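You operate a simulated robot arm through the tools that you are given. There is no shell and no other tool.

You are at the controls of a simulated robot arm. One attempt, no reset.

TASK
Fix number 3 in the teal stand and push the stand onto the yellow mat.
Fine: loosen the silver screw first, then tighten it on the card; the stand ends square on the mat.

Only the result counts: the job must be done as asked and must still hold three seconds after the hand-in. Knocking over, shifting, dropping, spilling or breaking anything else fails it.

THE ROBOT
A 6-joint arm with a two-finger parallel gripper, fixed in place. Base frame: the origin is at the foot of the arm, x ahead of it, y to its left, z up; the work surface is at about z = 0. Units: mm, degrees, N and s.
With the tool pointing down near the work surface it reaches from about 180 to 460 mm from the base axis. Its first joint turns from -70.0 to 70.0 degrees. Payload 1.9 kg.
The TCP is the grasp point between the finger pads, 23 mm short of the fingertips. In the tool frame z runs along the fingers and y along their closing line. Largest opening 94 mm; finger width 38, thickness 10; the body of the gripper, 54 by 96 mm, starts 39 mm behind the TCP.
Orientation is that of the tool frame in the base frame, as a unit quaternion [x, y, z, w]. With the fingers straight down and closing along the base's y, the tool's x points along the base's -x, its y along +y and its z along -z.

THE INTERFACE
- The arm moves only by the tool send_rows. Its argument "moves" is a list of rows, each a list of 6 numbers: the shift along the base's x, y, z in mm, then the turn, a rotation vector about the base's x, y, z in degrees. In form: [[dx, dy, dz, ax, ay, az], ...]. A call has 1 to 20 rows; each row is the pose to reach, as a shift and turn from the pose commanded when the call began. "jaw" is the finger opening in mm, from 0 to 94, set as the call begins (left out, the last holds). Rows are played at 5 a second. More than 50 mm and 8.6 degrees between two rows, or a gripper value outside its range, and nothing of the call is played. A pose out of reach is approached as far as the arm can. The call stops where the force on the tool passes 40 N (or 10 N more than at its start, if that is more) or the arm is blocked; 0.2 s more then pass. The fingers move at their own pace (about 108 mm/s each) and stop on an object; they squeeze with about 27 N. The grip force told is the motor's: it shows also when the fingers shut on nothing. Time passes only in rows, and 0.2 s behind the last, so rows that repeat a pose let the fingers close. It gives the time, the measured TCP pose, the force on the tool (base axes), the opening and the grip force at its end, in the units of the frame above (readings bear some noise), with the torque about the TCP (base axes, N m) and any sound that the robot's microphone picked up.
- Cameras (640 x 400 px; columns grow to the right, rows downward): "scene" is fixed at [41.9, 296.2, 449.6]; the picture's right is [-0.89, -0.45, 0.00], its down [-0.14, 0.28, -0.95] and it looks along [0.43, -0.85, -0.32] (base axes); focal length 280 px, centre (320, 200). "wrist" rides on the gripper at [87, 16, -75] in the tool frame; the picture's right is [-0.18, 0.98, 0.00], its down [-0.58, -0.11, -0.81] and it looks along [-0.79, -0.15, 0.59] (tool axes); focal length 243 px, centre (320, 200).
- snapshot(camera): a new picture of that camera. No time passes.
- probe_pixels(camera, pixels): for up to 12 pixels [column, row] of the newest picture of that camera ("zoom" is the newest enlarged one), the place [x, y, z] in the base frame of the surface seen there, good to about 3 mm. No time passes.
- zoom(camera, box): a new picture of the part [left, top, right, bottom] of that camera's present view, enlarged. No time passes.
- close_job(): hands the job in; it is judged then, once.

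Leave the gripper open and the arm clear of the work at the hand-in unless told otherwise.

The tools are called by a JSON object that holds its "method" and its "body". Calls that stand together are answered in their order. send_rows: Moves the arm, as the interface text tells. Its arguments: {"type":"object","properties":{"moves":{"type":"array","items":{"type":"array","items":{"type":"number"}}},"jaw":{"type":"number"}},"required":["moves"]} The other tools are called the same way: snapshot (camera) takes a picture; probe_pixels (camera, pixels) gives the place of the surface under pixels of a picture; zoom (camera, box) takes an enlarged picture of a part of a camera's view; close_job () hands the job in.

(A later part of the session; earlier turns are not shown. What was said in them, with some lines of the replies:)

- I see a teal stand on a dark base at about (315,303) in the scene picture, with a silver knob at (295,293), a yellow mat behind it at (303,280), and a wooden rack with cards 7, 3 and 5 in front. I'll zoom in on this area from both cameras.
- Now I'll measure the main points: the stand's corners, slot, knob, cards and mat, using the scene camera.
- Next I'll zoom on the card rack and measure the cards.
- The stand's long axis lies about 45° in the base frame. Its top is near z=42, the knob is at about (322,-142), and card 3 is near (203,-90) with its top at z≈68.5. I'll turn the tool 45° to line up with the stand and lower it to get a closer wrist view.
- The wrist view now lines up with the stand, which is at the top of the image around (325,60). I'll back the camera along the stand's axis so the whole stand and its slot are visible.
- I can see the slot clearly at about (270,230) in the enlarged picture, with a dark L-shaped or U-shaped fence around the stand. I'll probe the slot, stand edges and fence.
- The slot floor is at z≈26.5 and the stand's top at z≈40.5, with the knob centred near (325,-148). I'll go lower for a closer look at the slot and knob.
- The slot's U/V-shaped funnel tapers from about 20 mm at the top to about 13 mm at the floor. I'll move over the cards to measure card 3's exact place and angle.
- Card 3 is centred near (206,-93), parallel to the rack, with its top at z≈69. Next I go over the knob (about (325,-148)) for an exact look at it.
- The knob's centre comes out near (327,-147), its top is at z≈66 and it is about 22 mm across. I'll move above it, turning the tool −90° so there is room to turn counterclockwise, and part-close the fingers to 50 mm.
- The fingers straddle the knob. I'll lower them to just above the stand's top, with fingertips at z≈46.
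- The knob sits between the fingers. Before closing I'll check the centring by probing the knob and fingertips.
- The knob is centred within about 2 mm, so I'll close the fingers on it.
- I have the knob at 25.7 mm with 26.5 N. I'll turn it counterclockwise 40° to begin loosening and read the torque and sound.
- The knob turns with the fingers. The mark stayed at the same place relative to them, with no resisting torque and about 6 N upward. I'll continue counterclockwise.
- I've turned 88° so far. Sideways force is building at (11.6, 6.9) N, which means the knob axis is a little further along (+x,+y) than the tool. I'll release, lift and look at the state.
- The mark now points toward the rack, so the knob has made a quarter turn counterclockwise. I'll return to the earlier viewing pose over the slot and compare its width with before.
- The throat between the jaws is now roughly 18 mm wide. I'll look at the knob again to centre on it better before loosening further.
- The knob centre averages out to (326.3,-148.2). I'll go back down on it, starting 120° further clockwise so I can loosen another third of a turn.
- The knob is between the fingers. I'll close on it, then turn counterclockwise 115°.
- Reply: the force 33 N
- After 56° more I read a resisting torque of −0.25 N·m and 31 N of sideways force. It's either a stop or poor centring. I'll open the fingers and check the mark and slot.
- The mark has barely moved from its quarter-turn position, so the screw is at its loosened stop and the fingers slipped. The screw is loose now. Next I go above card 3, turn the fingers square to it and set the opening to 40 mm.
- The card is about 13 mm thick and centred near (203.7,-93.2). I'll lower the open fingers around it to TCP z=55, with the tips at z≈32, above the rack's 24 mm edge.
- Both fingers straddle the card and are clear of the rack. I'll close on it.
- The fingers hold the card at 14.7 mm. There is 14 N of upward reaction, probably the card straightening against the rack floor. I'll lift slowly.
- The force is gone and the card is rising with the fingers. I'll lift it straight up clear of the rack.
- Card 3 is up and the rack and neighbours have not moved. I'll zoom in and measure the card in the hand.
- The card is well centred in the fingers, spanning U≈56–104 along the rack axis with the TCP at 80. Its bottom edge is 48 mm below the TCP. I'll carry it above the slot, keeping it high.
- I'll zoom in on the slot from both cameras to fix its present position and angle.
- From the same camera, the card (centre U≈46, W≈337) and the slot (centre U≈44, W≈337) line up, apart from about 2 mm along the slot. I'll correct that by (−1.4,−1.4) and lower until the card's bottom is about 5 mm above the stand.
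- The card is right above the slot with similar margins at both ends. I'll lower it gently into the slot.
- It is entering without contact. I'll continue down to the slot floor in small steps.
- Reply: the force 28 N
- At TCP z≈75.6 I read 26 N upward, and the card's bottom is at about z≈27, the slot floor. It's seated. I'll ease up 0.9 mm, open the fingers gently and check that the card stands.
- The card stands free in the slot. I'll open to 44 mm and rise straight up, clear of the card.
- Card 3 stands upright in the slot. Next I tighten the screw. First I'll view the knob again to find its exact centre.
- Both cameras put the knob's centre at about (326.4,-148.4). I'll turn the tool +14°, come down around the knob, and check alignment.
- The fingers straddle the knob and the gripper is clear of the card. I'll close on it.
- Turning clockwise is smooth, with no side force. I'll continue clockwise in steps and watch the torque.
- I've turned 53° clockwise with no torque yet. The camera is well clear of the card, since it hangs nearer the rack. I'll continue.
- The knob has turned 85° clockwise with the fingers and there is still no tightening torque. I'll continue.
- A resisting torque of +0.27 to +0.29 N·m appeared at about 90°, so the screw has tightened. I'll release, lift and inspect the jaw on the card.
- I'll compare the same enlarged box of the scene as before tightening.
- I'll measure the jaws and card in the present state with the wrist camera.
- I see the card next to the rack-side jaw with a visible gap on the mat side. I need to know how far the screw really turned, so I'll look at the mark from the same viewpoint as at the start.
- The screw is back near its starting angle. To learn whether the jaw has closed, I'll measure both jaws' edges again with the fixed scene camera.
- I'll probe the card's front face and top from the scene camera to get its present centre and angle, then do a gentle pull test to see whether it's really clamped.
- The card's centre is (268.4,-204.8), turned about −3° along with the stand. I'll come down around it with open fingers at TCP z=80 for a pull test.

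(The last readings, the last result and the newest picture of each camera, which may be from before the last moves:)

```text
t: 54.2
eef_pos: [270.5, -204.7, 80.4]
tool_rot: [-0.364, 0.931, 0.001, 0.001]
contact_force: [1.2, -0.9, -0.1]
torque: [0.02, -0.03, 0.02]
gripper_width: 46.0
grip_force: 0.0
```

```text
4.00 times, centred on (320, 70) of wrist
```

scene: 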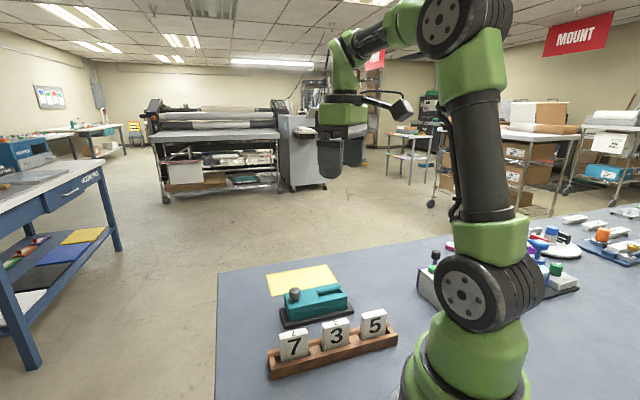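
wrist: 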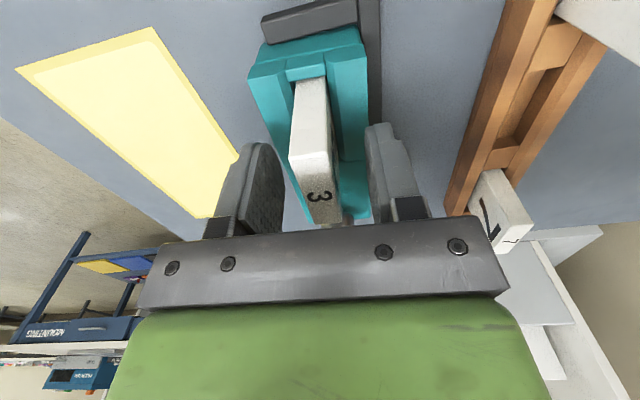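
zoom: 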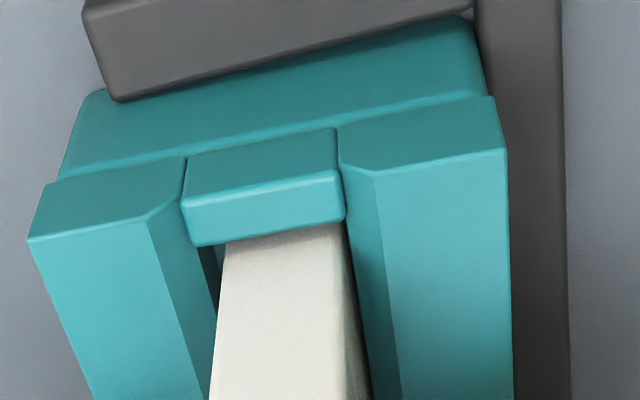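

I'll close on the card for the pull test.

{"method": "send_rows", "body": {"jaw": 0, "moves": [[0, 0, 0, 0, 0, 0], [0, 0, 0, 0, 0, 0], [0, 0, 0, 0, 0, 0]]}}

{"method": "zoom", "body": {"camera": "wrist", "box": [240, 20, 400, 120]}}

```text
t: 55.0
eef_pos: [269.3, -202.5, 79.5]
tool_rot: [-0.364, 0.931, 0.001, 0.0]
contact_force: [-0.8, 0.6, 0.0]
torque: [0.05, 0.01, 0.0]
gripper_width: 14.2
grip_force: 27.0
```

```text
4.00 times, centred on (320, 70) of wrist
```

zoom: 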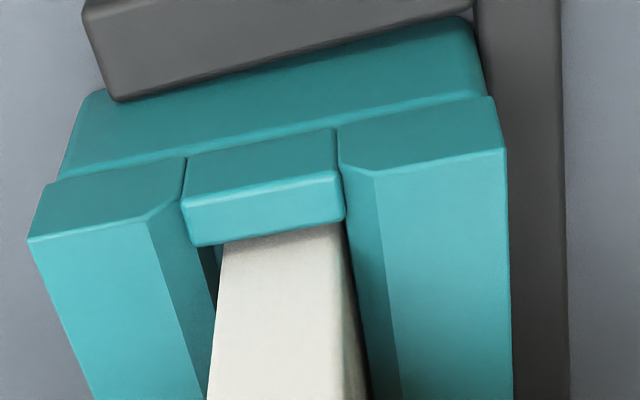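

{"method": "send_rows", "body": {"moves": [[0, 0, 0.5, 0, 0, 0], [0, 0, 1, 0, 0, 0], [0, 0, 1.5, 0, 0, 0]]}}

{"method": "zoom", "body": {"camera": "wrist", "box": [240, 20, 400, 120]}}

```text
t: 55.8
eef_pos: [268.7, -204.8, 81.8]
tool_rot: [-0.363, 0.932, 0.001, 0.001]
contact_force: [1.0, 1.9, -3.1]
torque: [0.1, -0.03, 0.0]
gripper_width: 14.2
grip_force: 26.9
```

```text
4.00 times, centred on (320, 70) of wrist
```

zoom: 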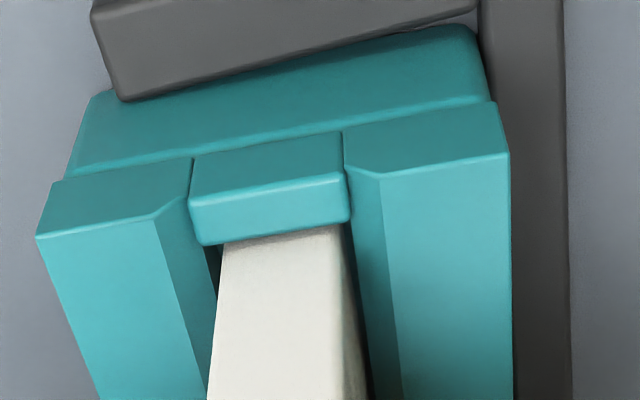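

At 1.5 mm of lift I read −3.1 N. I'll lift 1.5 mm more to see whether the force grows (clamped) or stays small (loose).

{"method": "send_rows", "body": {"moves": [[0, 0, 0.7, 0, 0, 0], [0, 0, 1.5, 0, 0, 0], [0, 0, 1.5, 0, 0, 0]]}}

{"method": "zoom", "body": {"camera": "scene", "box": [290, 240, 370, 310]}}

```text
t: 56.6
eef_pos: [269.5, -203.7, 82.8]
tool_rot: [-0.364, 0.931, 0.001, 0.0]
contact_force: [0.1, 0.0, -4.1]
torque: [0.01, -0.01, 0.04]
gripper_width: 14.5
grip_force: 27.2
```

```text
5.71 times, centred on (330, 275) of scene
```

zoom: 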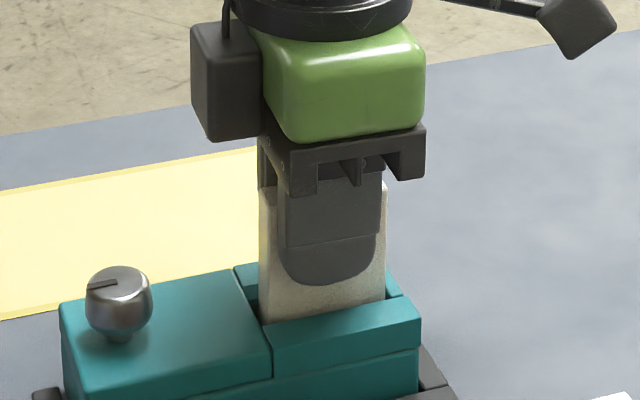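

A steady −4.1 N could be the stand's weight or sliding friction. I'll check whether the stand itself has lifted.

{"method": "zoom", "body": {"camera": "scene", "box": [260, 255, 360, 335]}}

{"method": "zoom", "body": {"camera": "scene", "box": [312, 278, 352, 308]}}

```text
5.00 times, centred on (310, 295) of scene
```

zoom: 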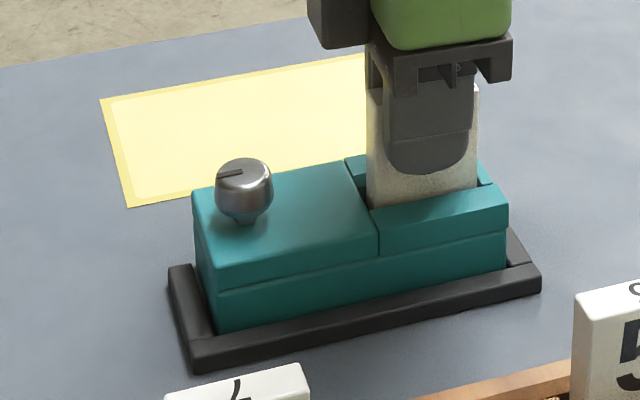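

```text
13.33 times, centred on (332, 293) of scene
```

zoom: 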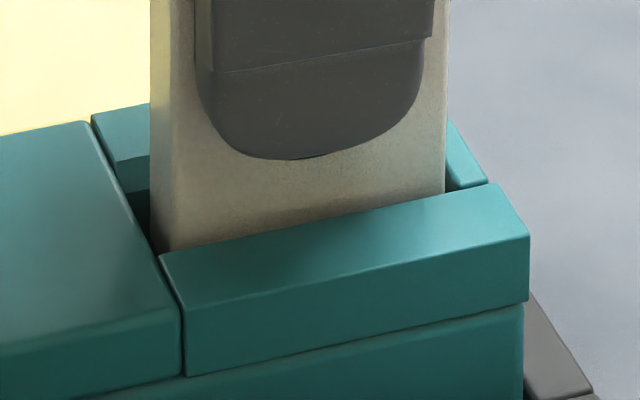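

The stand's slot end has risen about 1–1.5 mm with the card, so the clamp does grip. I'll lift 3 mm more to confirm that the stand follows the card.

{"method": "send_rows", "body": {"moves": [[0, 0, 1, 0, 0, 0], [0, 0, 2, 0, 0, 0], [0, 0, 3, 0, 0, 0], [0, 0, 3, 0, 0, 0]]}}

{"method": "zoom", "body": {"camera": "scene", "box": [312, 278, 352, 308]}}

{"method": "zoom", "body": {"camera": "scene", "box": [260, 255, 360, 335]}}

```text
t: 57.6
eef_pos: [268.3, -204.0, 86.1]
tool_rot: [-0.364, 0.931, 0.001, 0.001]
contact_force: [0.1, 0.6, -4.4]
torque: [0.01, 0.03, -0.03]
gripper_width: 14.4
grip_force: 27.1
```

```text
13.33 times, centred on (332, 293) of scene
```

zoom: 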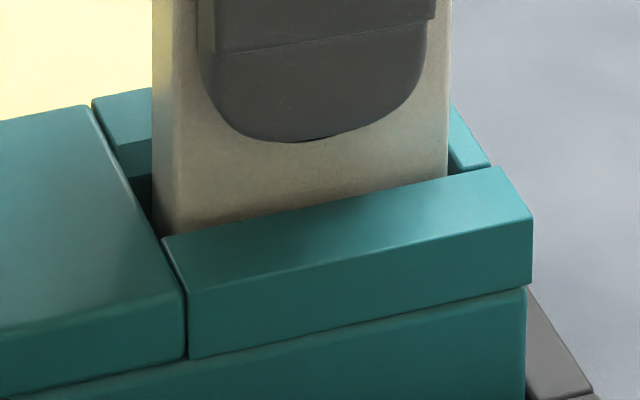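

```text
5.00 times, centred on (310, 295) of scene
```

zoom: 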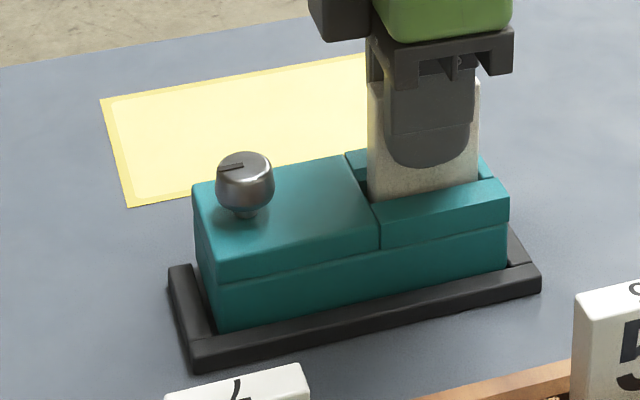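

The stand rose 3 mm together with the card, so the card is firmly clamped. I'll set it back down gently and check the contact force.

{"method": "send_rows", "body": {"moves": [[0, 0, -2, 0, 0, 0], [0, 0, -4, 0, 0, 0], [0, 0, -5.3, 0, 0, 0], [0, 0, -6, 0, 0, 0], [0, 0, -6, 0, 0, 0]]}}

```text
t: 58.8
eef_pos: [268.3, -204.1, 80.2]
tool_rot: [-0.364, 0.931, 0.001, 0.0]
contact_force: [0.1, 0.7, -1.8]
torque: [0.03, -0.03, -0.02]
gripper_width: 14.1
grip_force: 27.4
```

{"method": "send_rows", "body": {"moves": [[0, 0, -0.5, 0, 0, 0], [0, 0, -1, 0, 0, 0], [0, 0, -1, 0, 0, 0]]}}

{"method": "zoom", "body": {"camera": "scene", "box": [312, 278, 352, 308]}}

```text
t: 59.6
eef_pos: [269.4, -204.5, 80.2]
tool_rot: [-0.364, 0.931, 0.001, 0.0]
contact_force: [-4.8, -0.3, 7.7]
torque: [-0.02, 0.18, -0.03]
gripper_width: 14.4
grip_force: 27.2
```

```text
13.33 times, centred on (332, 293) of scene
```

zoom: 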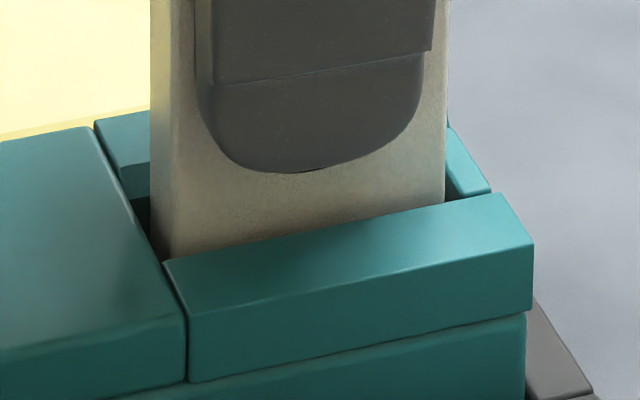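

The stand is back down, with +7.7 N of contact. I'll open the fingers and rise clear.

{"method": "send_rows", "body": {"jaw": 46, "moves": [[0, 0, 0, 0, 0, 0], [0, 0, 0, 0, 0, 0], [0, 0, 20, 0, 0, 0], [0, 0, 50, 0, 0, 0], [0, 0, 90, 0, 0, 0], [0, 0, 120, 0, 0, 0], [0, 0, 120, 0, 0, 0]]}}

{"method": "zoom", "body": {"camera": "scene", "box": [260, 255, 360, 335]}}

{"method": "snapshot", "body": {"camera": "wrist"}}

```text
t: 61.2
eef_pos: [267.3, -203.2, 197.7]
tool_rot: [-0.364, 0.931, 0.001, 0.0]
contact_force: [0.4, -0.9, 0.1]
torque: [0.0, 0.01, 0.01]
gripper_width: 46.0
grip_force: 0.1
```

```text
5.00 times, centred on (310, 295) of scene
```

zoom: 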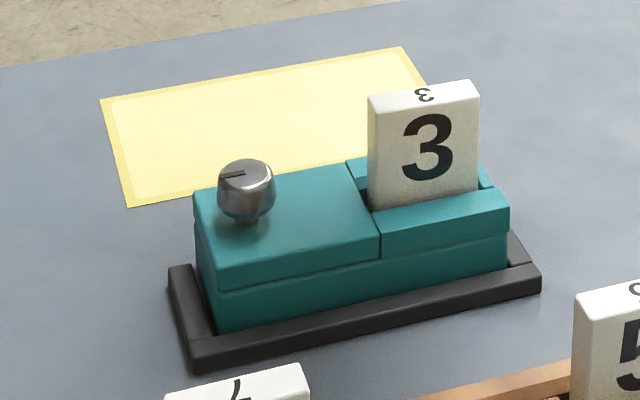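

```text
taken
```

wrist: 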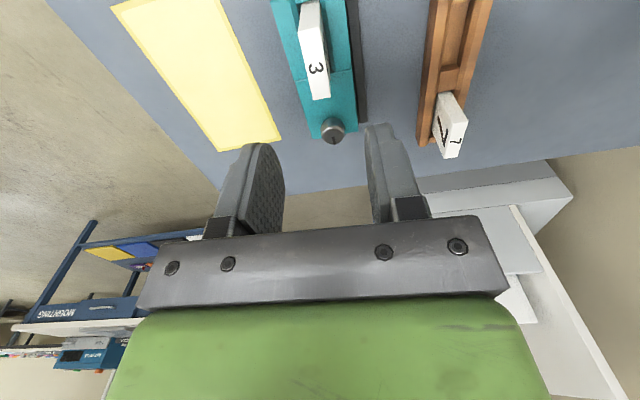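

Card 3 stands clamped in the stand. Next I measure the mat's edges accurately for the push.

{"method": "zoom", "body": {"camera": "scene", "box": [270, 255, 350, 305]}}

{"method": "probe_pixels", "body": {"camera": "zoom", "pixels": [[85, 75], [200, 56], [300, 40], [400, 22], [495, 6], [58, 100], [75, 170], [95, 265], [85, 130], [200, 250], [250, 240], [510, 40]]}}

```text
8.00 times, centred on (310, 280) of scene
```

zoom: 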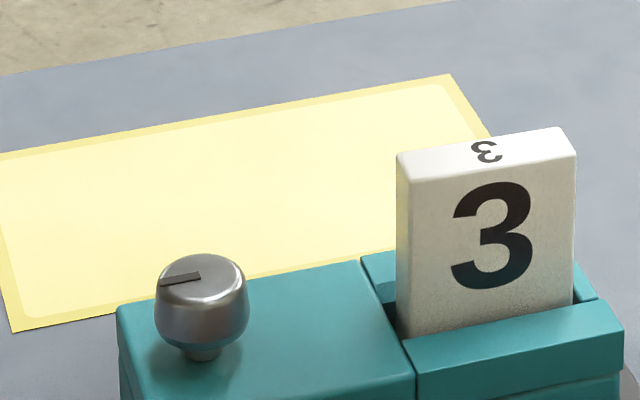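

```text
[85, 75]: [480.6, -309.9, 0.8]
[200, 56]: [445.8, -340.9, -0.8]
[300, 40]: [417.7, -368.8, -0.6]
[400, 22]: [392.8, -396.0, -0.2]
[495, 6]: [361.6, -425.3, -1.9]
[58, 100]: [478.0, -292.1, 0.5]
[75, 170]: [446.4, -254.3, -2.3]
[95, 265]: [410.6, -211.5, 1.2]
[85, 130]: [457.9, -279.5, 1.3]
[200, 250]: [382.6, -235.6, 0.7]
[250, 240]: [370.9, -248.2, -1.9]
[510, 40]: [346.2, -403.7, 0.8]
```

{"method": "probe_pixels", "body": {"camera": "zoom", "pixels": [[20, 150], [100, 136], [200, 119], [300, 102], [400, 85], [447, 77], [20, 329], [60, 321], [105, 312], [300, 269], [380, 252], [475, 114]]}}

{"method": "zoom", "body": {"camera": "scene", "box": [258, 260, 318, 300]}}

```text
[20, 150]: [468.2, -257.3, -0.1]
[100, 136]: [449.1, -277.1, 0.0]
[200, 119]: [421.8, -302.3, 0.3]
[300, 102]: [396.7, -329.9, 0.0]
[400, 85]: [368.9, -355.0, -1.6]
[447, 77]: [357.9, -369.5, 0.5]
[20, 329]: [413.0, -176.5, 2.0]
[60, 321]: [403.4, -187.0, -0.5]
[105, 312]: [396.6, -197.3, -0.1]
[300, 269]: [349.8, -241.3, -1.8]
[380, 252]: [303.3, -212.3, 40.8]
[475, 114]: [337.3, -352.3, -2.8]
```

```text
10.00 times, centred on (288, 280) of scene
```

zoom: 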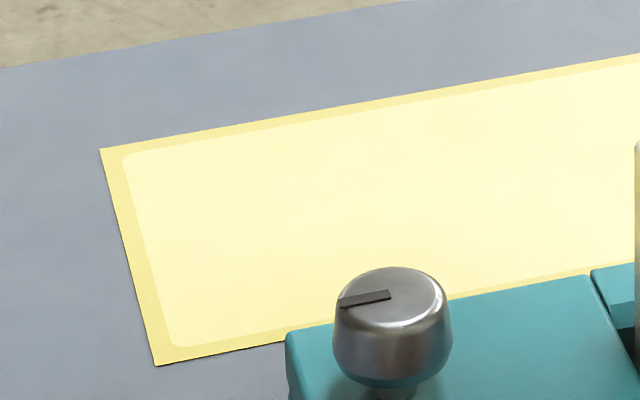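

{"method": "probe_pixels", "body": {"camera": "zoom", "pixels": [[102, 150], [112, 195], [125, 245], [138, 298], [150, 345], [156, 365], [200, 357], [260, 346], [200, 133], [300, 115], [450, 88], [600, 61]]}}

{"method": "zoom", "body": {"camera": "wrist", "box": [90, 0, 300, 160]}}

```text
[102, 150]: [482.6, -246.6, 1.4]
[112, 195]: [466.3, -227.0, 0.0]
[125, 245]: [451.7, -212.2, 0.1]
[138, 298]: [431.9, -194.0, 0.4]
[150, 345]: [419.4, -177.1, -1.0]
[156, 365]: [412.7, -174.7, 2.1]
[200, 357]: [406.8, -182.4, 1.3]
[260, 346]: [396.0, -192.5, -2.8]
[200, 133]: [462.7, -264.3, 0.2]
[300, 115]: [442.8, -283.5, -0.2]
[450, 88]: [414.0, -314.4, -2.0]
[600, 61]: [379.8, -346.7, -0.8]
```

```text
2.50 times, centred on (195, 80) of wrist
```

zoom: 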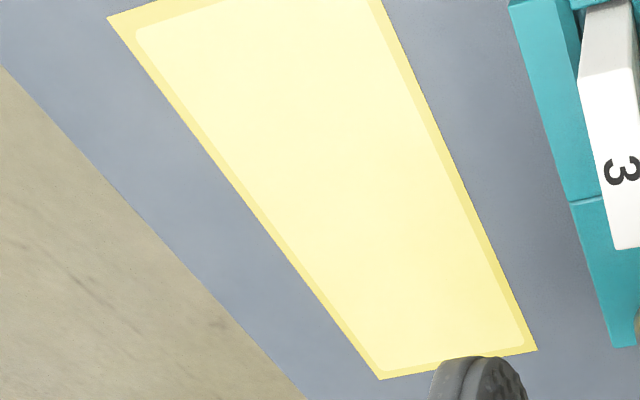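

The mat spans U −10..169 and W 417..514 in stand-aligned axes, at 45.0°, with its centre at U≈79.5, W≈465. The stand's centre is at U≈77, W≈335, so it needs a straight 129 mm push. I'll go behind the stand, on the rack side and high up, turned to −45° and with fingers opened to 90 mm, so both fingertips can push its long side.

{"method": "send_rows", "body": {"jaw": 90, "moves": [[-2, 6, 0, 0, 0, -8], [-4, 12, 0, 0, 0, -16], [-6, 18, 0, 0, 0, -24], [-8, 24, 0, 0, 0, -32], [-10, 30, 0, 0, 0, -40], [-12, 36, 0, 0, 0, -48], [-14, 42, 0, 0, 0, -56], [-16, 48, 0, 0, 0, -64], [-18, 54, 0, 0, 0, -72], [-20, 60, 0, 0, 0, -80], [-21.4, 67.1, 0, 0, 0, -87.7], [-21.4, 67.1, -30, 0, 0, -87.7], [-21.4, 67.1, -60, 0, 0, -87.7], [-21.4, 67.1, -90, 0, 0, -87.7], [-21.4, 67.1, -90, 0, 0, -87.7]]}}

{"method": "snapshot", "body": {"camera": "scene"}}

{"method": "snapshot", "body": {"camera": "wrist"}}

```text
t: 64.4
eef_pos: [248.3, -137.2, 109.0]
tool_rot: [0.383, 0.924, 0.001, 0.001]
contact_force: [-0.1, 1.0, -0.5]
torque: [-0.03, -0.01, 0.04]
gripper_width: 90.0
grip_force: 0.1
```

```text
taken
```

scene: 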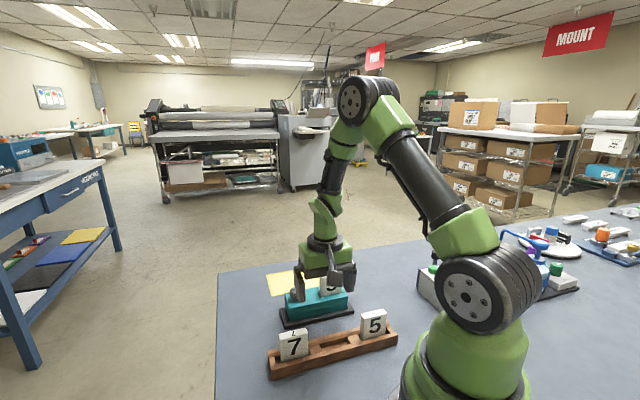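

```text
taken
```

wrist: 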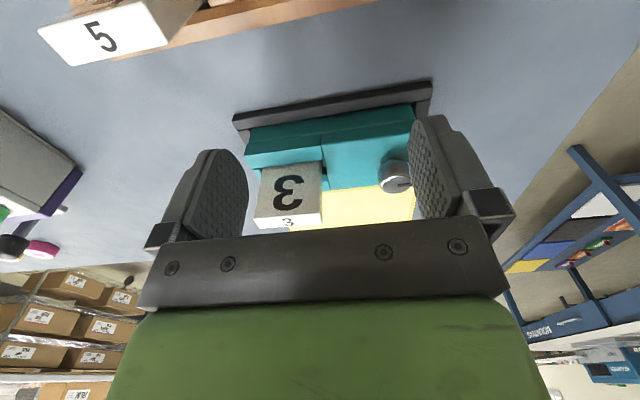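

{"method": "zoom", "body": {"camera": "scene", "box": [250, 220, 410, 380]}}

```text
2.50 times, centred on (330, 300) of scene
```

zoom: 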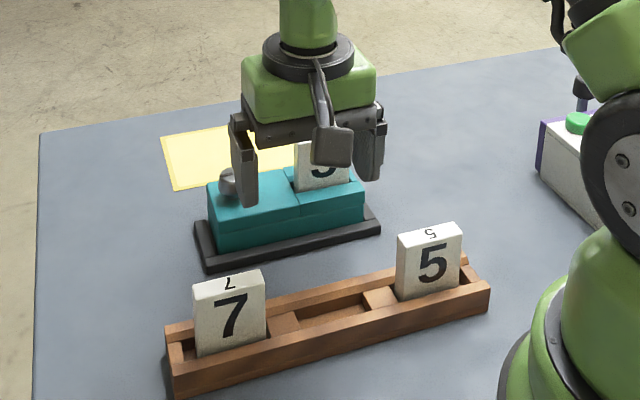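

The fingers hang between the rack and the fence, clear of both. I'll lower to TCP z=38, putting the tips at z≈15, above the fence's 10 mm.

{"method": "send_rows", "body": {"moves": [[0, 0, -18, 0, 0, 0], [0, 0, -36, 0, 0, 0], [0, 0, -54, 0, 0, 0], [0, 0, -71, 0, 0, 0], [0, 0, -71, 0, 0, 0]]}}

{"method": "zoom", "body": {"camera": "scene", "box": [250, 220, 410, 380]}}

{"method": "snapshot", "body": {"camera": "wrist"}}

```text
t: 65.6
eef_pos: [248.5, -137.1, 40.1]
tool_rot: [0.383, 0.924, 0.0, 0.001]
contact_force: [-0.1, -0.2, 0.1]
torque: [0.02, -0.02, 0.03]
gripper_width: 90.0
grip_force: 0.1
```

```text
2.50 times, centred on (330, 300) of scene
```

zoom: 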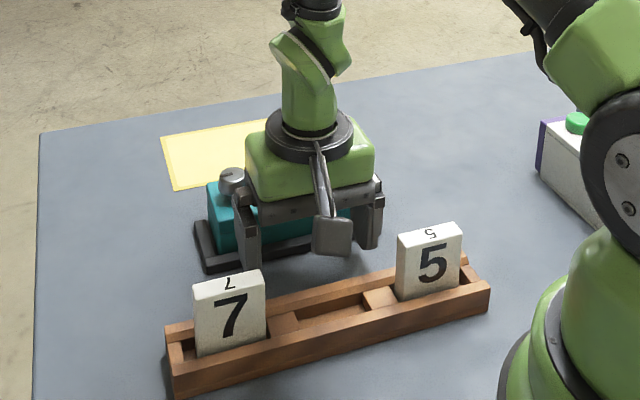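

```text
taken
```

wrist: 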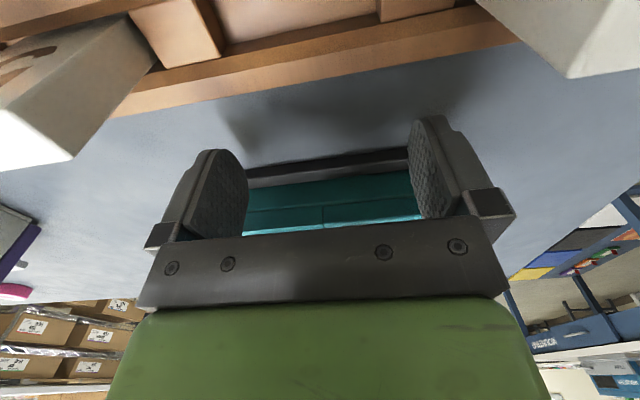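

The tool is in place behind the stand. I'll start pushing slowly along (+x,−y), 35 mm first, and then check how the stand moves.

{"method": "send_rows", "body": {"moves": [[3.5, -3.5, 0, 0, 0, 0], [7, -7, 0, 0, 0, 0], [10, -10, 0, 0, 0, 0], [13, -13, 0, 0, 0, 0], [16, -16, 0, 0, 0, 0], [19, -19, 0, 0, 0, 0], [22, -22, 0, 0, 0, 0], [25, -25, 0, 0, 0, 0]]}}

{"method": "zoom", "body": {"camera": "scene", "box": [250, 220, 410, 380]}}

{"method": "snapshot", "body": {"camera": "wrist"}}

```text
t: 67.4
eef_pos: [272.3, -161.2, 38.3]
tool_rot: [0.383, 0.924, 0.0, 0.001]
contact_force: [-1.3, 2.0, 1.0]
torque: [-0.1, 0.0, -0.07]
gripper_width: 90.2
grip_force: 0.1
```

```text
2.50 times, centred on (330, 300) of scene
```

zoom: 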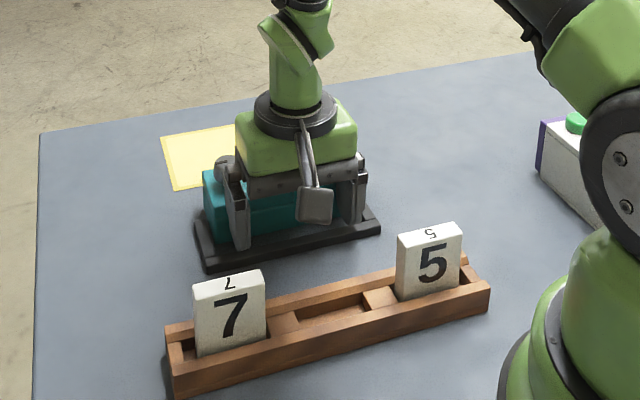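

```text
taken
```

wrist: 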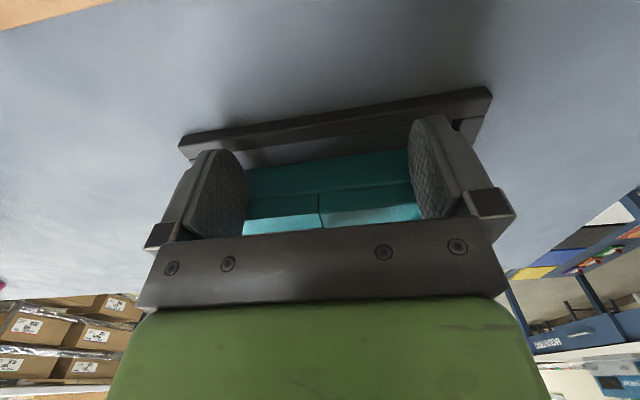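

The push reaction is only about 2.4 N, and the stand is sliding off the fence. I'll continue about 57 mm more.

{"method": "send_rows", "body": {"moves": [[3, -3, 0, 0, 0, 0], [6, -6, 0, 0, 0, 0], [9, -9, 0, 0, 0, 0], [12, -12, 0, 0, 0, 0], [15, -15, 0, 0, 0, 0], [18, -18, 0, 0, 0, 0], [21, -21, 0, 0, 0, 0], [24, -24, 0, 0, 0, 0], [27, -27, 0, 0, 0, 0], [30, -30, 0, 0, 0, 0], [33, -33, 0, 0, 0, 0], [36, -36, 0, 0, 0, 0], [38, -38, 0, 0, 0, 0], [40, -40, 0, 0, 0, 0]]}}

{"method": "zoom", "body": {"camera": "scene", "box": [250, 220, 410, 380]}}

{"method": "snapshot", "body": {"camera": "wrist"}}

```text
t: 70.4
eef_pos: [313.6, -202.6, 38.4]
tool_rot: [0.383, 0.924, 0.0, 0.001]
contact_force: [-0.7, 1.4, 1.8]
torque: [-0.05, -0.05, -0.07]
gripper_width: 89.9
grip_force: 0.1
```

```text
2.50 times, centred on (330, 300) of scene
```

zoom: 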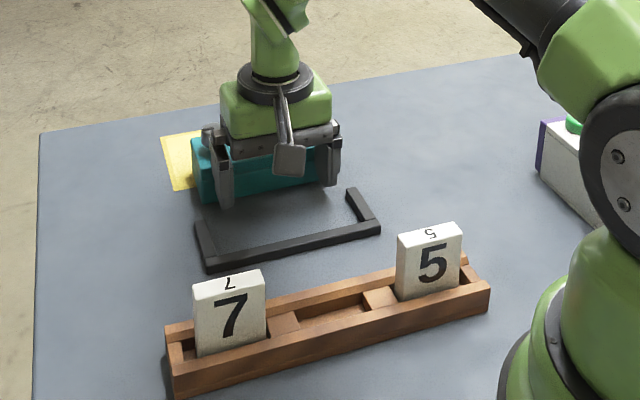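

```text
taken
```

wrist: 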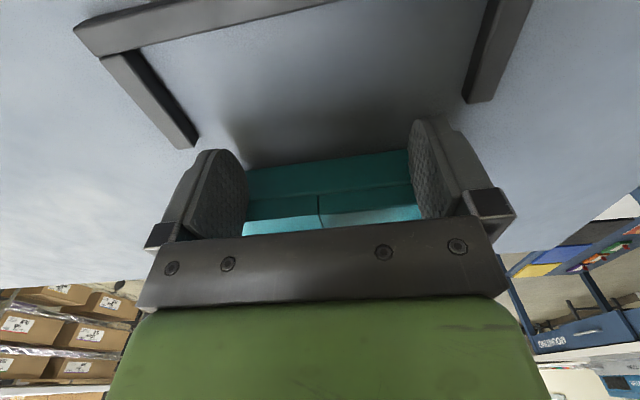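

The fence is empty and unmoved, and the stand is sliding square. I'll push 45 mm more, then measure before the last bit.

{"method": "send_rows", "body": {"moves": [[3, -3, 0, 0, 0, 0], [6, -6, 0, 0, 0, 0], [9, -9, 0, 0, 0, 0], [12, -12, 0, 0, 0, 0], [15, -15, 0, 0, 0, 0], [18, -18, 0, 0, 0, 0], [21, -21, 0, 0, 0, 0], [24, -24, 0, 0, 0, 0], [27, -27, 0, 0, 0, 0], [29.5, -29.5, 0, 0, 0, 0], [32, -32, 0, 0, 0, 0]]}}

{"method": "zoom", "body": {"camera": "scene", "box": [255, 235, 355, 315]}}

{"method": "snapshot", "body": {"camera": "wrist"}}

```text
t: 72.8
eef_pos: [343.9, -234.3, 38.0]
tool_rot: [0.383, 0.924, 0.0, 0.001]
contact_force: [0.0, 1.0, 0.6]
torque: [-0.01, -0.03, -0.06]
gripper_width: 90.0
grip_force: 0.1
```

```text
5.00 times, centred on (305, 275) of scene
```

zoom: 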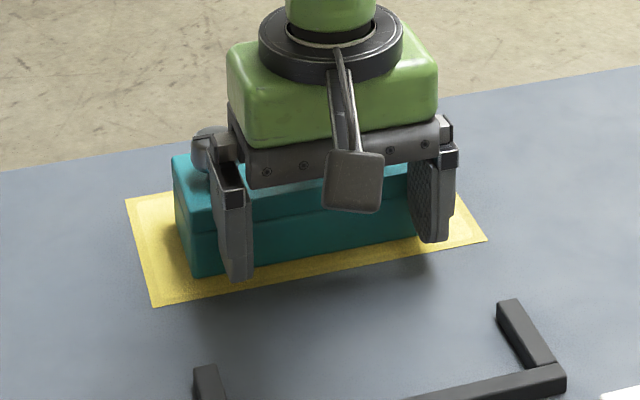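

```text
taken
```

wrist: 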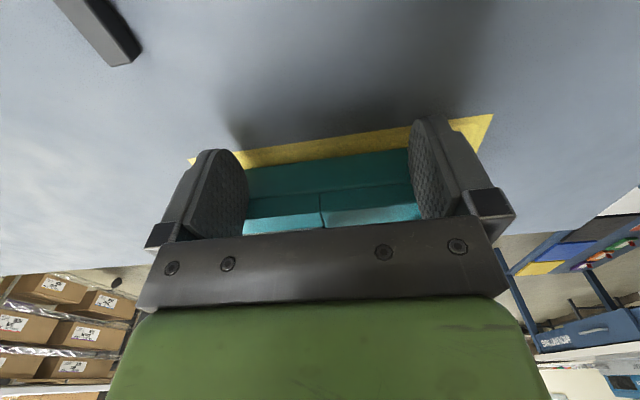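

The stand is on the mat. I'll measure its face against the mat's edges before the last few millimetres.

{"method": "probe_pixels", "body": {"camera": "zoom", "pixels": [[200, 265], [205, 225], [300, 245], [350, 240], [400, 228], [300, 215], [380, 205], [172, 158], [195, 215], [185, 250], [155, 303], [480, 238]]}}

{"method": "probe_pixels", "body": {"camera": "zoom", "pixels": [[260, 284], [340, 268], [420, 253], [127, 200], [140, 250], [270, 265], [320, 256], [370, 248], [460, 200], [478, 225], [190, 165], [175, 180]]}}

```text
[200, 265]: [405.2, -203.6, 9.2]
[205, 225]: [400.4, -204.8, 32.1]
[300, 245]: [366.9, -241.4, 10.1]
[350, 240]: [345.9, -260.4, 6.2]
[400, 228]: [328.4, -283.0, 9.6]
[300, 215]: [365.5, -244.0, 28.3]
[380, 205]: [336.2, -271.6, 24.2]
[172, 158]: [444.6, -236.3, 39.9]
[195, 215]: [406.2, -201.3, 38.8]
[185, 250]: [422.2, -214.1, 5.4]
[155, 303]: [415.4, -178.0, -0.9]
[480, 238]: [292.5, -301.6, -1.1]
```

```text
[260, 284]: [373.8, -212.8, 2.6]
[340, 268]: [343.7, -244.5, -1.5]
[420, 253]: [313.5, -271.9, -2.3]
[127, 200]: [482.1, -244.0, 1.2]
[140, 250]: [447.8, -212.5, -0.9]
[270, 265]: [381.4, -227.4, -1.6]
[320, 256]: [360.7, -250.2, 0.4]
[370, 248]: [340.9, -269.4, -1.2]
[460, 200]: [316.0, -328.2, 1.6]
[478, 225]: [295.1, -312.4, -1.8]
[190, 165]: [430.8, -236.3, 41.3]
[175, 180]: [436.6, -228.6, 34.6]
```

The stand's face is at W≈430 and square to the mat. Its centre is 8 mm short of the mat's centre line, and along the mat it is within 1–2 mm. I'll push 8 mm more.

{"method": "send_rows", "body": {"moves": [[1.5, -1.5, 0, 0, 0, 0], [3, -3, 0, 0, 0, 0], [4.4, -4.4, 0, 0, 0, 0], [5.7, -5.7, 0, 0, 0, 0], [5.7, -5.7, 0, 0, 0, 0]]}}

```text
t: 74.0
eef_pos: [349.4, -240.7, 38.5]
tool_rot: [0.382, 0.924, 0.001, 0.001]
contact_force: [-0.6, 1.4, -0.3]
torque: [-0.07, -0.03, -0.09]
gripper_width: 89.9
grip_force: 0.0
```

I'll back the fingers away from the stand and rise clear, then inspect.

{"method": "send_rows", "body": {"moves": [[-4, 4, 0, 0, 0, 0], [-12, 12, 0, 0, 0, 0], [-22, 22, 0, 0, 0, 0], [-30, 30, 5, 0, 0, 0], [-35, 35, 35, 0, 0, 0], [-45, 45, 70, 0, 0, 0], [-60, 60, 110, 0, 0, 0], [-75, 75, 150, 0, 0, 0], [-75, 75, 150, 0, 0, 0]]}}

{"method": "snapshot", "body": {"camera": "scene"}}

{"method": "zoom", "body": {"camera": "scene", "box": [255, 235, 355, 315]}}

{"method": "snapshot", "body": {"camera": "wrist"}}

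```text
t: 76.0
eef_pos: [274.7, -165.9, 185.3]
tool_rot: [0.383, 0.924, 0.0, 0.002]
contact_force: [-0.8, -1.4, 0.4]
torque: [0.01, -0.01, 0.01]
gripper_width: 89.9
grip_force: 0.0
```

```text
taken
```

scene: 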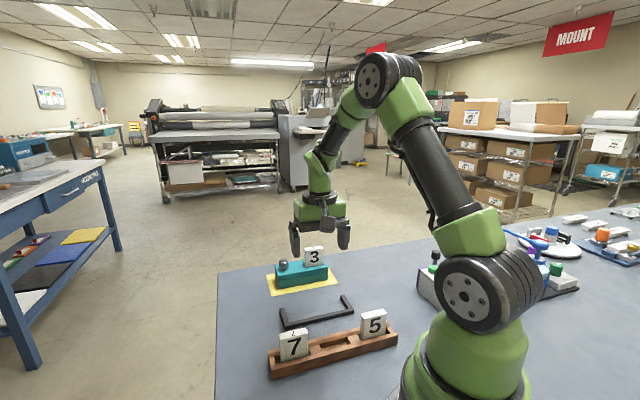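

```text
5.00 times, centred on (305, 275) of scene
```

zoom: 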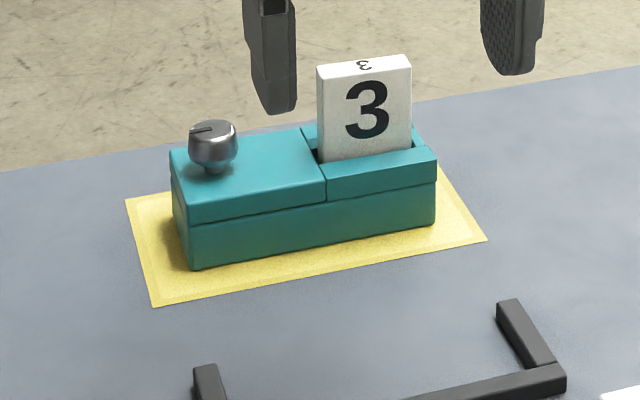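

```text
taken
```

wrist: 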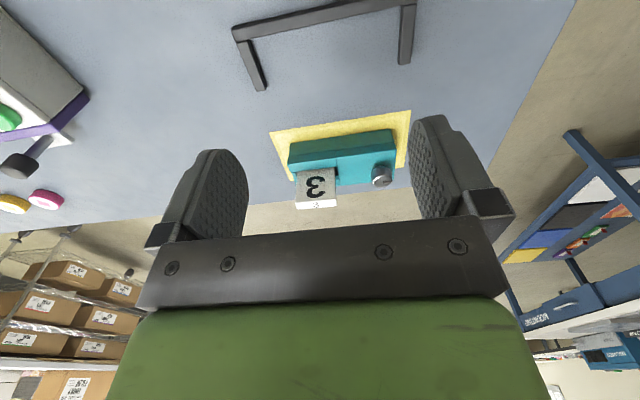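

The stand with card 3 is on the mat, its edges parallel to the mat's. I'll verify position, squareness and the card with probes.

{"method": "zoom", "body": {"camera": "scene", "box": [275, 240, 355, 300]}}

{"method": "probe_pixels", "body": {"camera": "scene", "pixels": [[294, 287], [341, 279], [289, 265], [293, 278], [320, 272], [342, 266], [295, 285], [318, 281], [285, 295], [351, 283], [330, 288], [310, 291]]}}

```text
6.67 times, centred on (315, 270) of scene
```

zoom: 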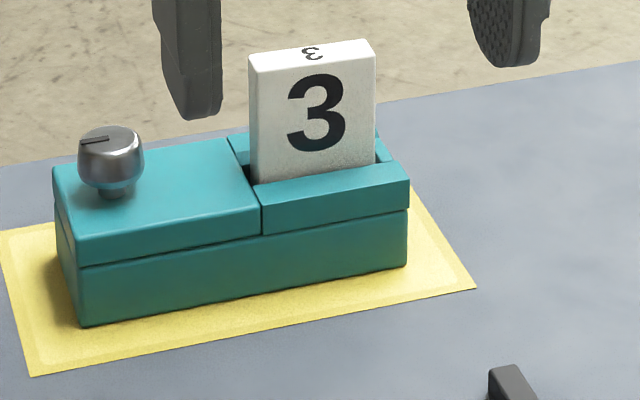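

```text
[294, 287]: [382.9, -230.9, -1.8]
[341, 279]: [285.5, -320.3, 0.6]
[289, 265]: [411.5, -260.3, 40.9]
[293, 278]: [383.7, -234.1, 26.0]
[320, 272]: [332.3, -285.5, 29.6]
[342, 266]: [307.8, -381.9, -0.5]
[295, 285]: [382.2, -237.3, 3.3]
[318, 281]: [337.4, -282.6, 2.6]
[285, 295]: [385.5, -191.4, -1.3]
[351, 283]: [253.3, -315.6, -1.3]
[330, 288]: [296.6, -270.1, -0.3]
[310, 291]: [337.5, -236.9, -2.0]
```

The front face is at the same W (≈437.5) at both ends, so the stand is square, and it is centred on the mat within about 1 mm. I'll retreat the arm upward and check once more that the fence, rack and other cards are unmoved.

{"method": "send_rows", "body": {"jaw": 94, "moves": [[-10, 0, 30, 0, 0, 0], [-20, 0, 60, 0, 0, 0], [-30, 0, 90, 0, 0, 0], [-40, 0, 120, 0, 0, 0], [-45, 0, 150, 0, 0, 0], [-45, 0, 150, 0, 0, 0], [-45, 0, 150, 0, 0, 0]]}}

{"method": "snapshot", "body": {"camera": "scene"}}

{"method": "zoom", "body": {"camera": "scene", "box": [240, 250, 420, 390]}}

{"method": "zoom", "body": {"camera": "scene", "box": [260, 255, 360, 335]}}

```text
t: 77.6
eef_pos: [227.0, -165.3, 339.6]
tool_rot: [0.383, 0.924, 0.0, 0.001]
contact_force: [-0.1, -0.1, 0.1]
torque: [0.02, -0.01, -0.02]
gripper_width: 94.0
grip_force: 0.2
```

```text
taken
```

scene: 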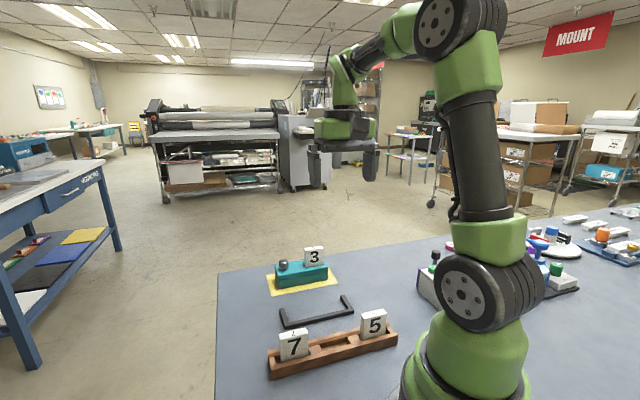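

```text
2.86 times, centred on (330, 320) of scene
```

zoom: 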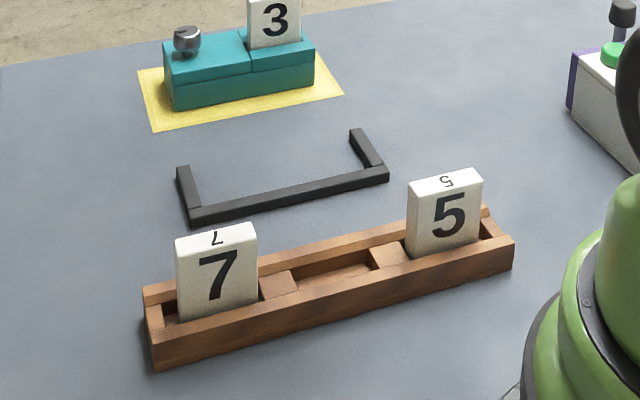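

```text
5.00 times, centred on (310, 295) of scene
```

zoom: 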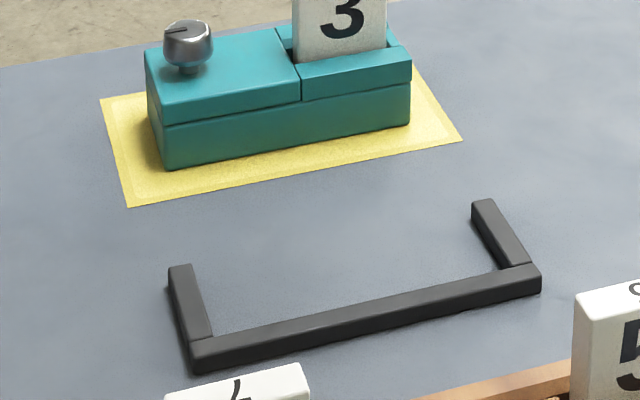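

The fence, rack, and cards 5 and 7 are where they were. As a last check, I'll probe the card's top and face for height and uprightness.

{"method": "zoom", "body": {"camera": "scene", "box": [295, 240, 345, 280]}}

{"method": "zoom", "body": {"camera": "wrist", "box": [220, 60, 460, 210]}}

```text
10.00 times, centred on (320, 260) of scene
```

zoom: 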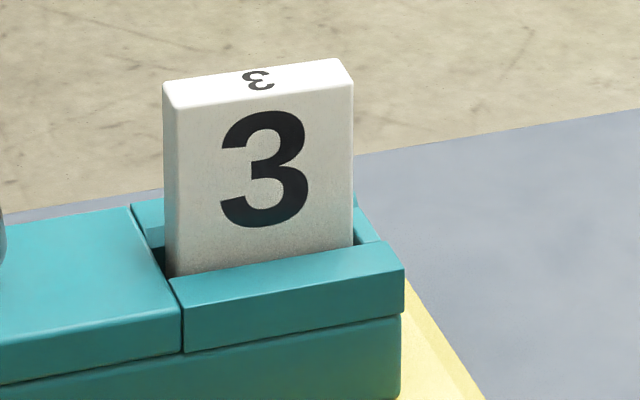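

```text
2.67 times, centred on (340, 135) of wrist
```

zoom: 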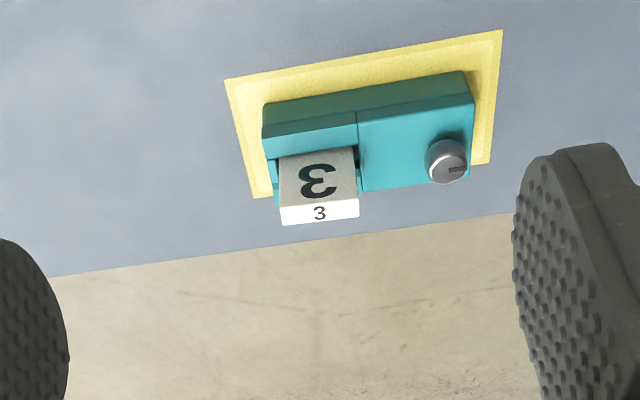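

Card 3 stands upright and clamped in the teal stand. The screw is tightened, and the stand is square and centred on the yellow mat. The other items are unmoved, and the gripper is open and clear. I'm handing in the job.

{"method": "close_job", "body": {}}

```text
The job is handed in.
```

Card 3 is in the teal stand with the silver screw tightened on it, and the stand sits square on the yellow mat. I've handed the job in, but no verdict has come back yet.

- **Screw:** it turned about a quarter turn counterclockwise to its stop before I inserted the card. Afterwards I turned it back clockwise until the fingers slipped at about 0.28 N·m.
- **Clamp:** I could still see a small gap between the card and the mat-side jaw after tightening. So I tested the grip by lifting the card: the stand came up with it. I then set it back down firmly.
- **Stand:** its long side is parallel to the mat's edge, and by the probes it is centred within about 1 to 2 mm.
- **Everything else:** the fence, the rack and cards 5 and 7 look unmoved in the final pictures. The gripper is open and the arm is clear.
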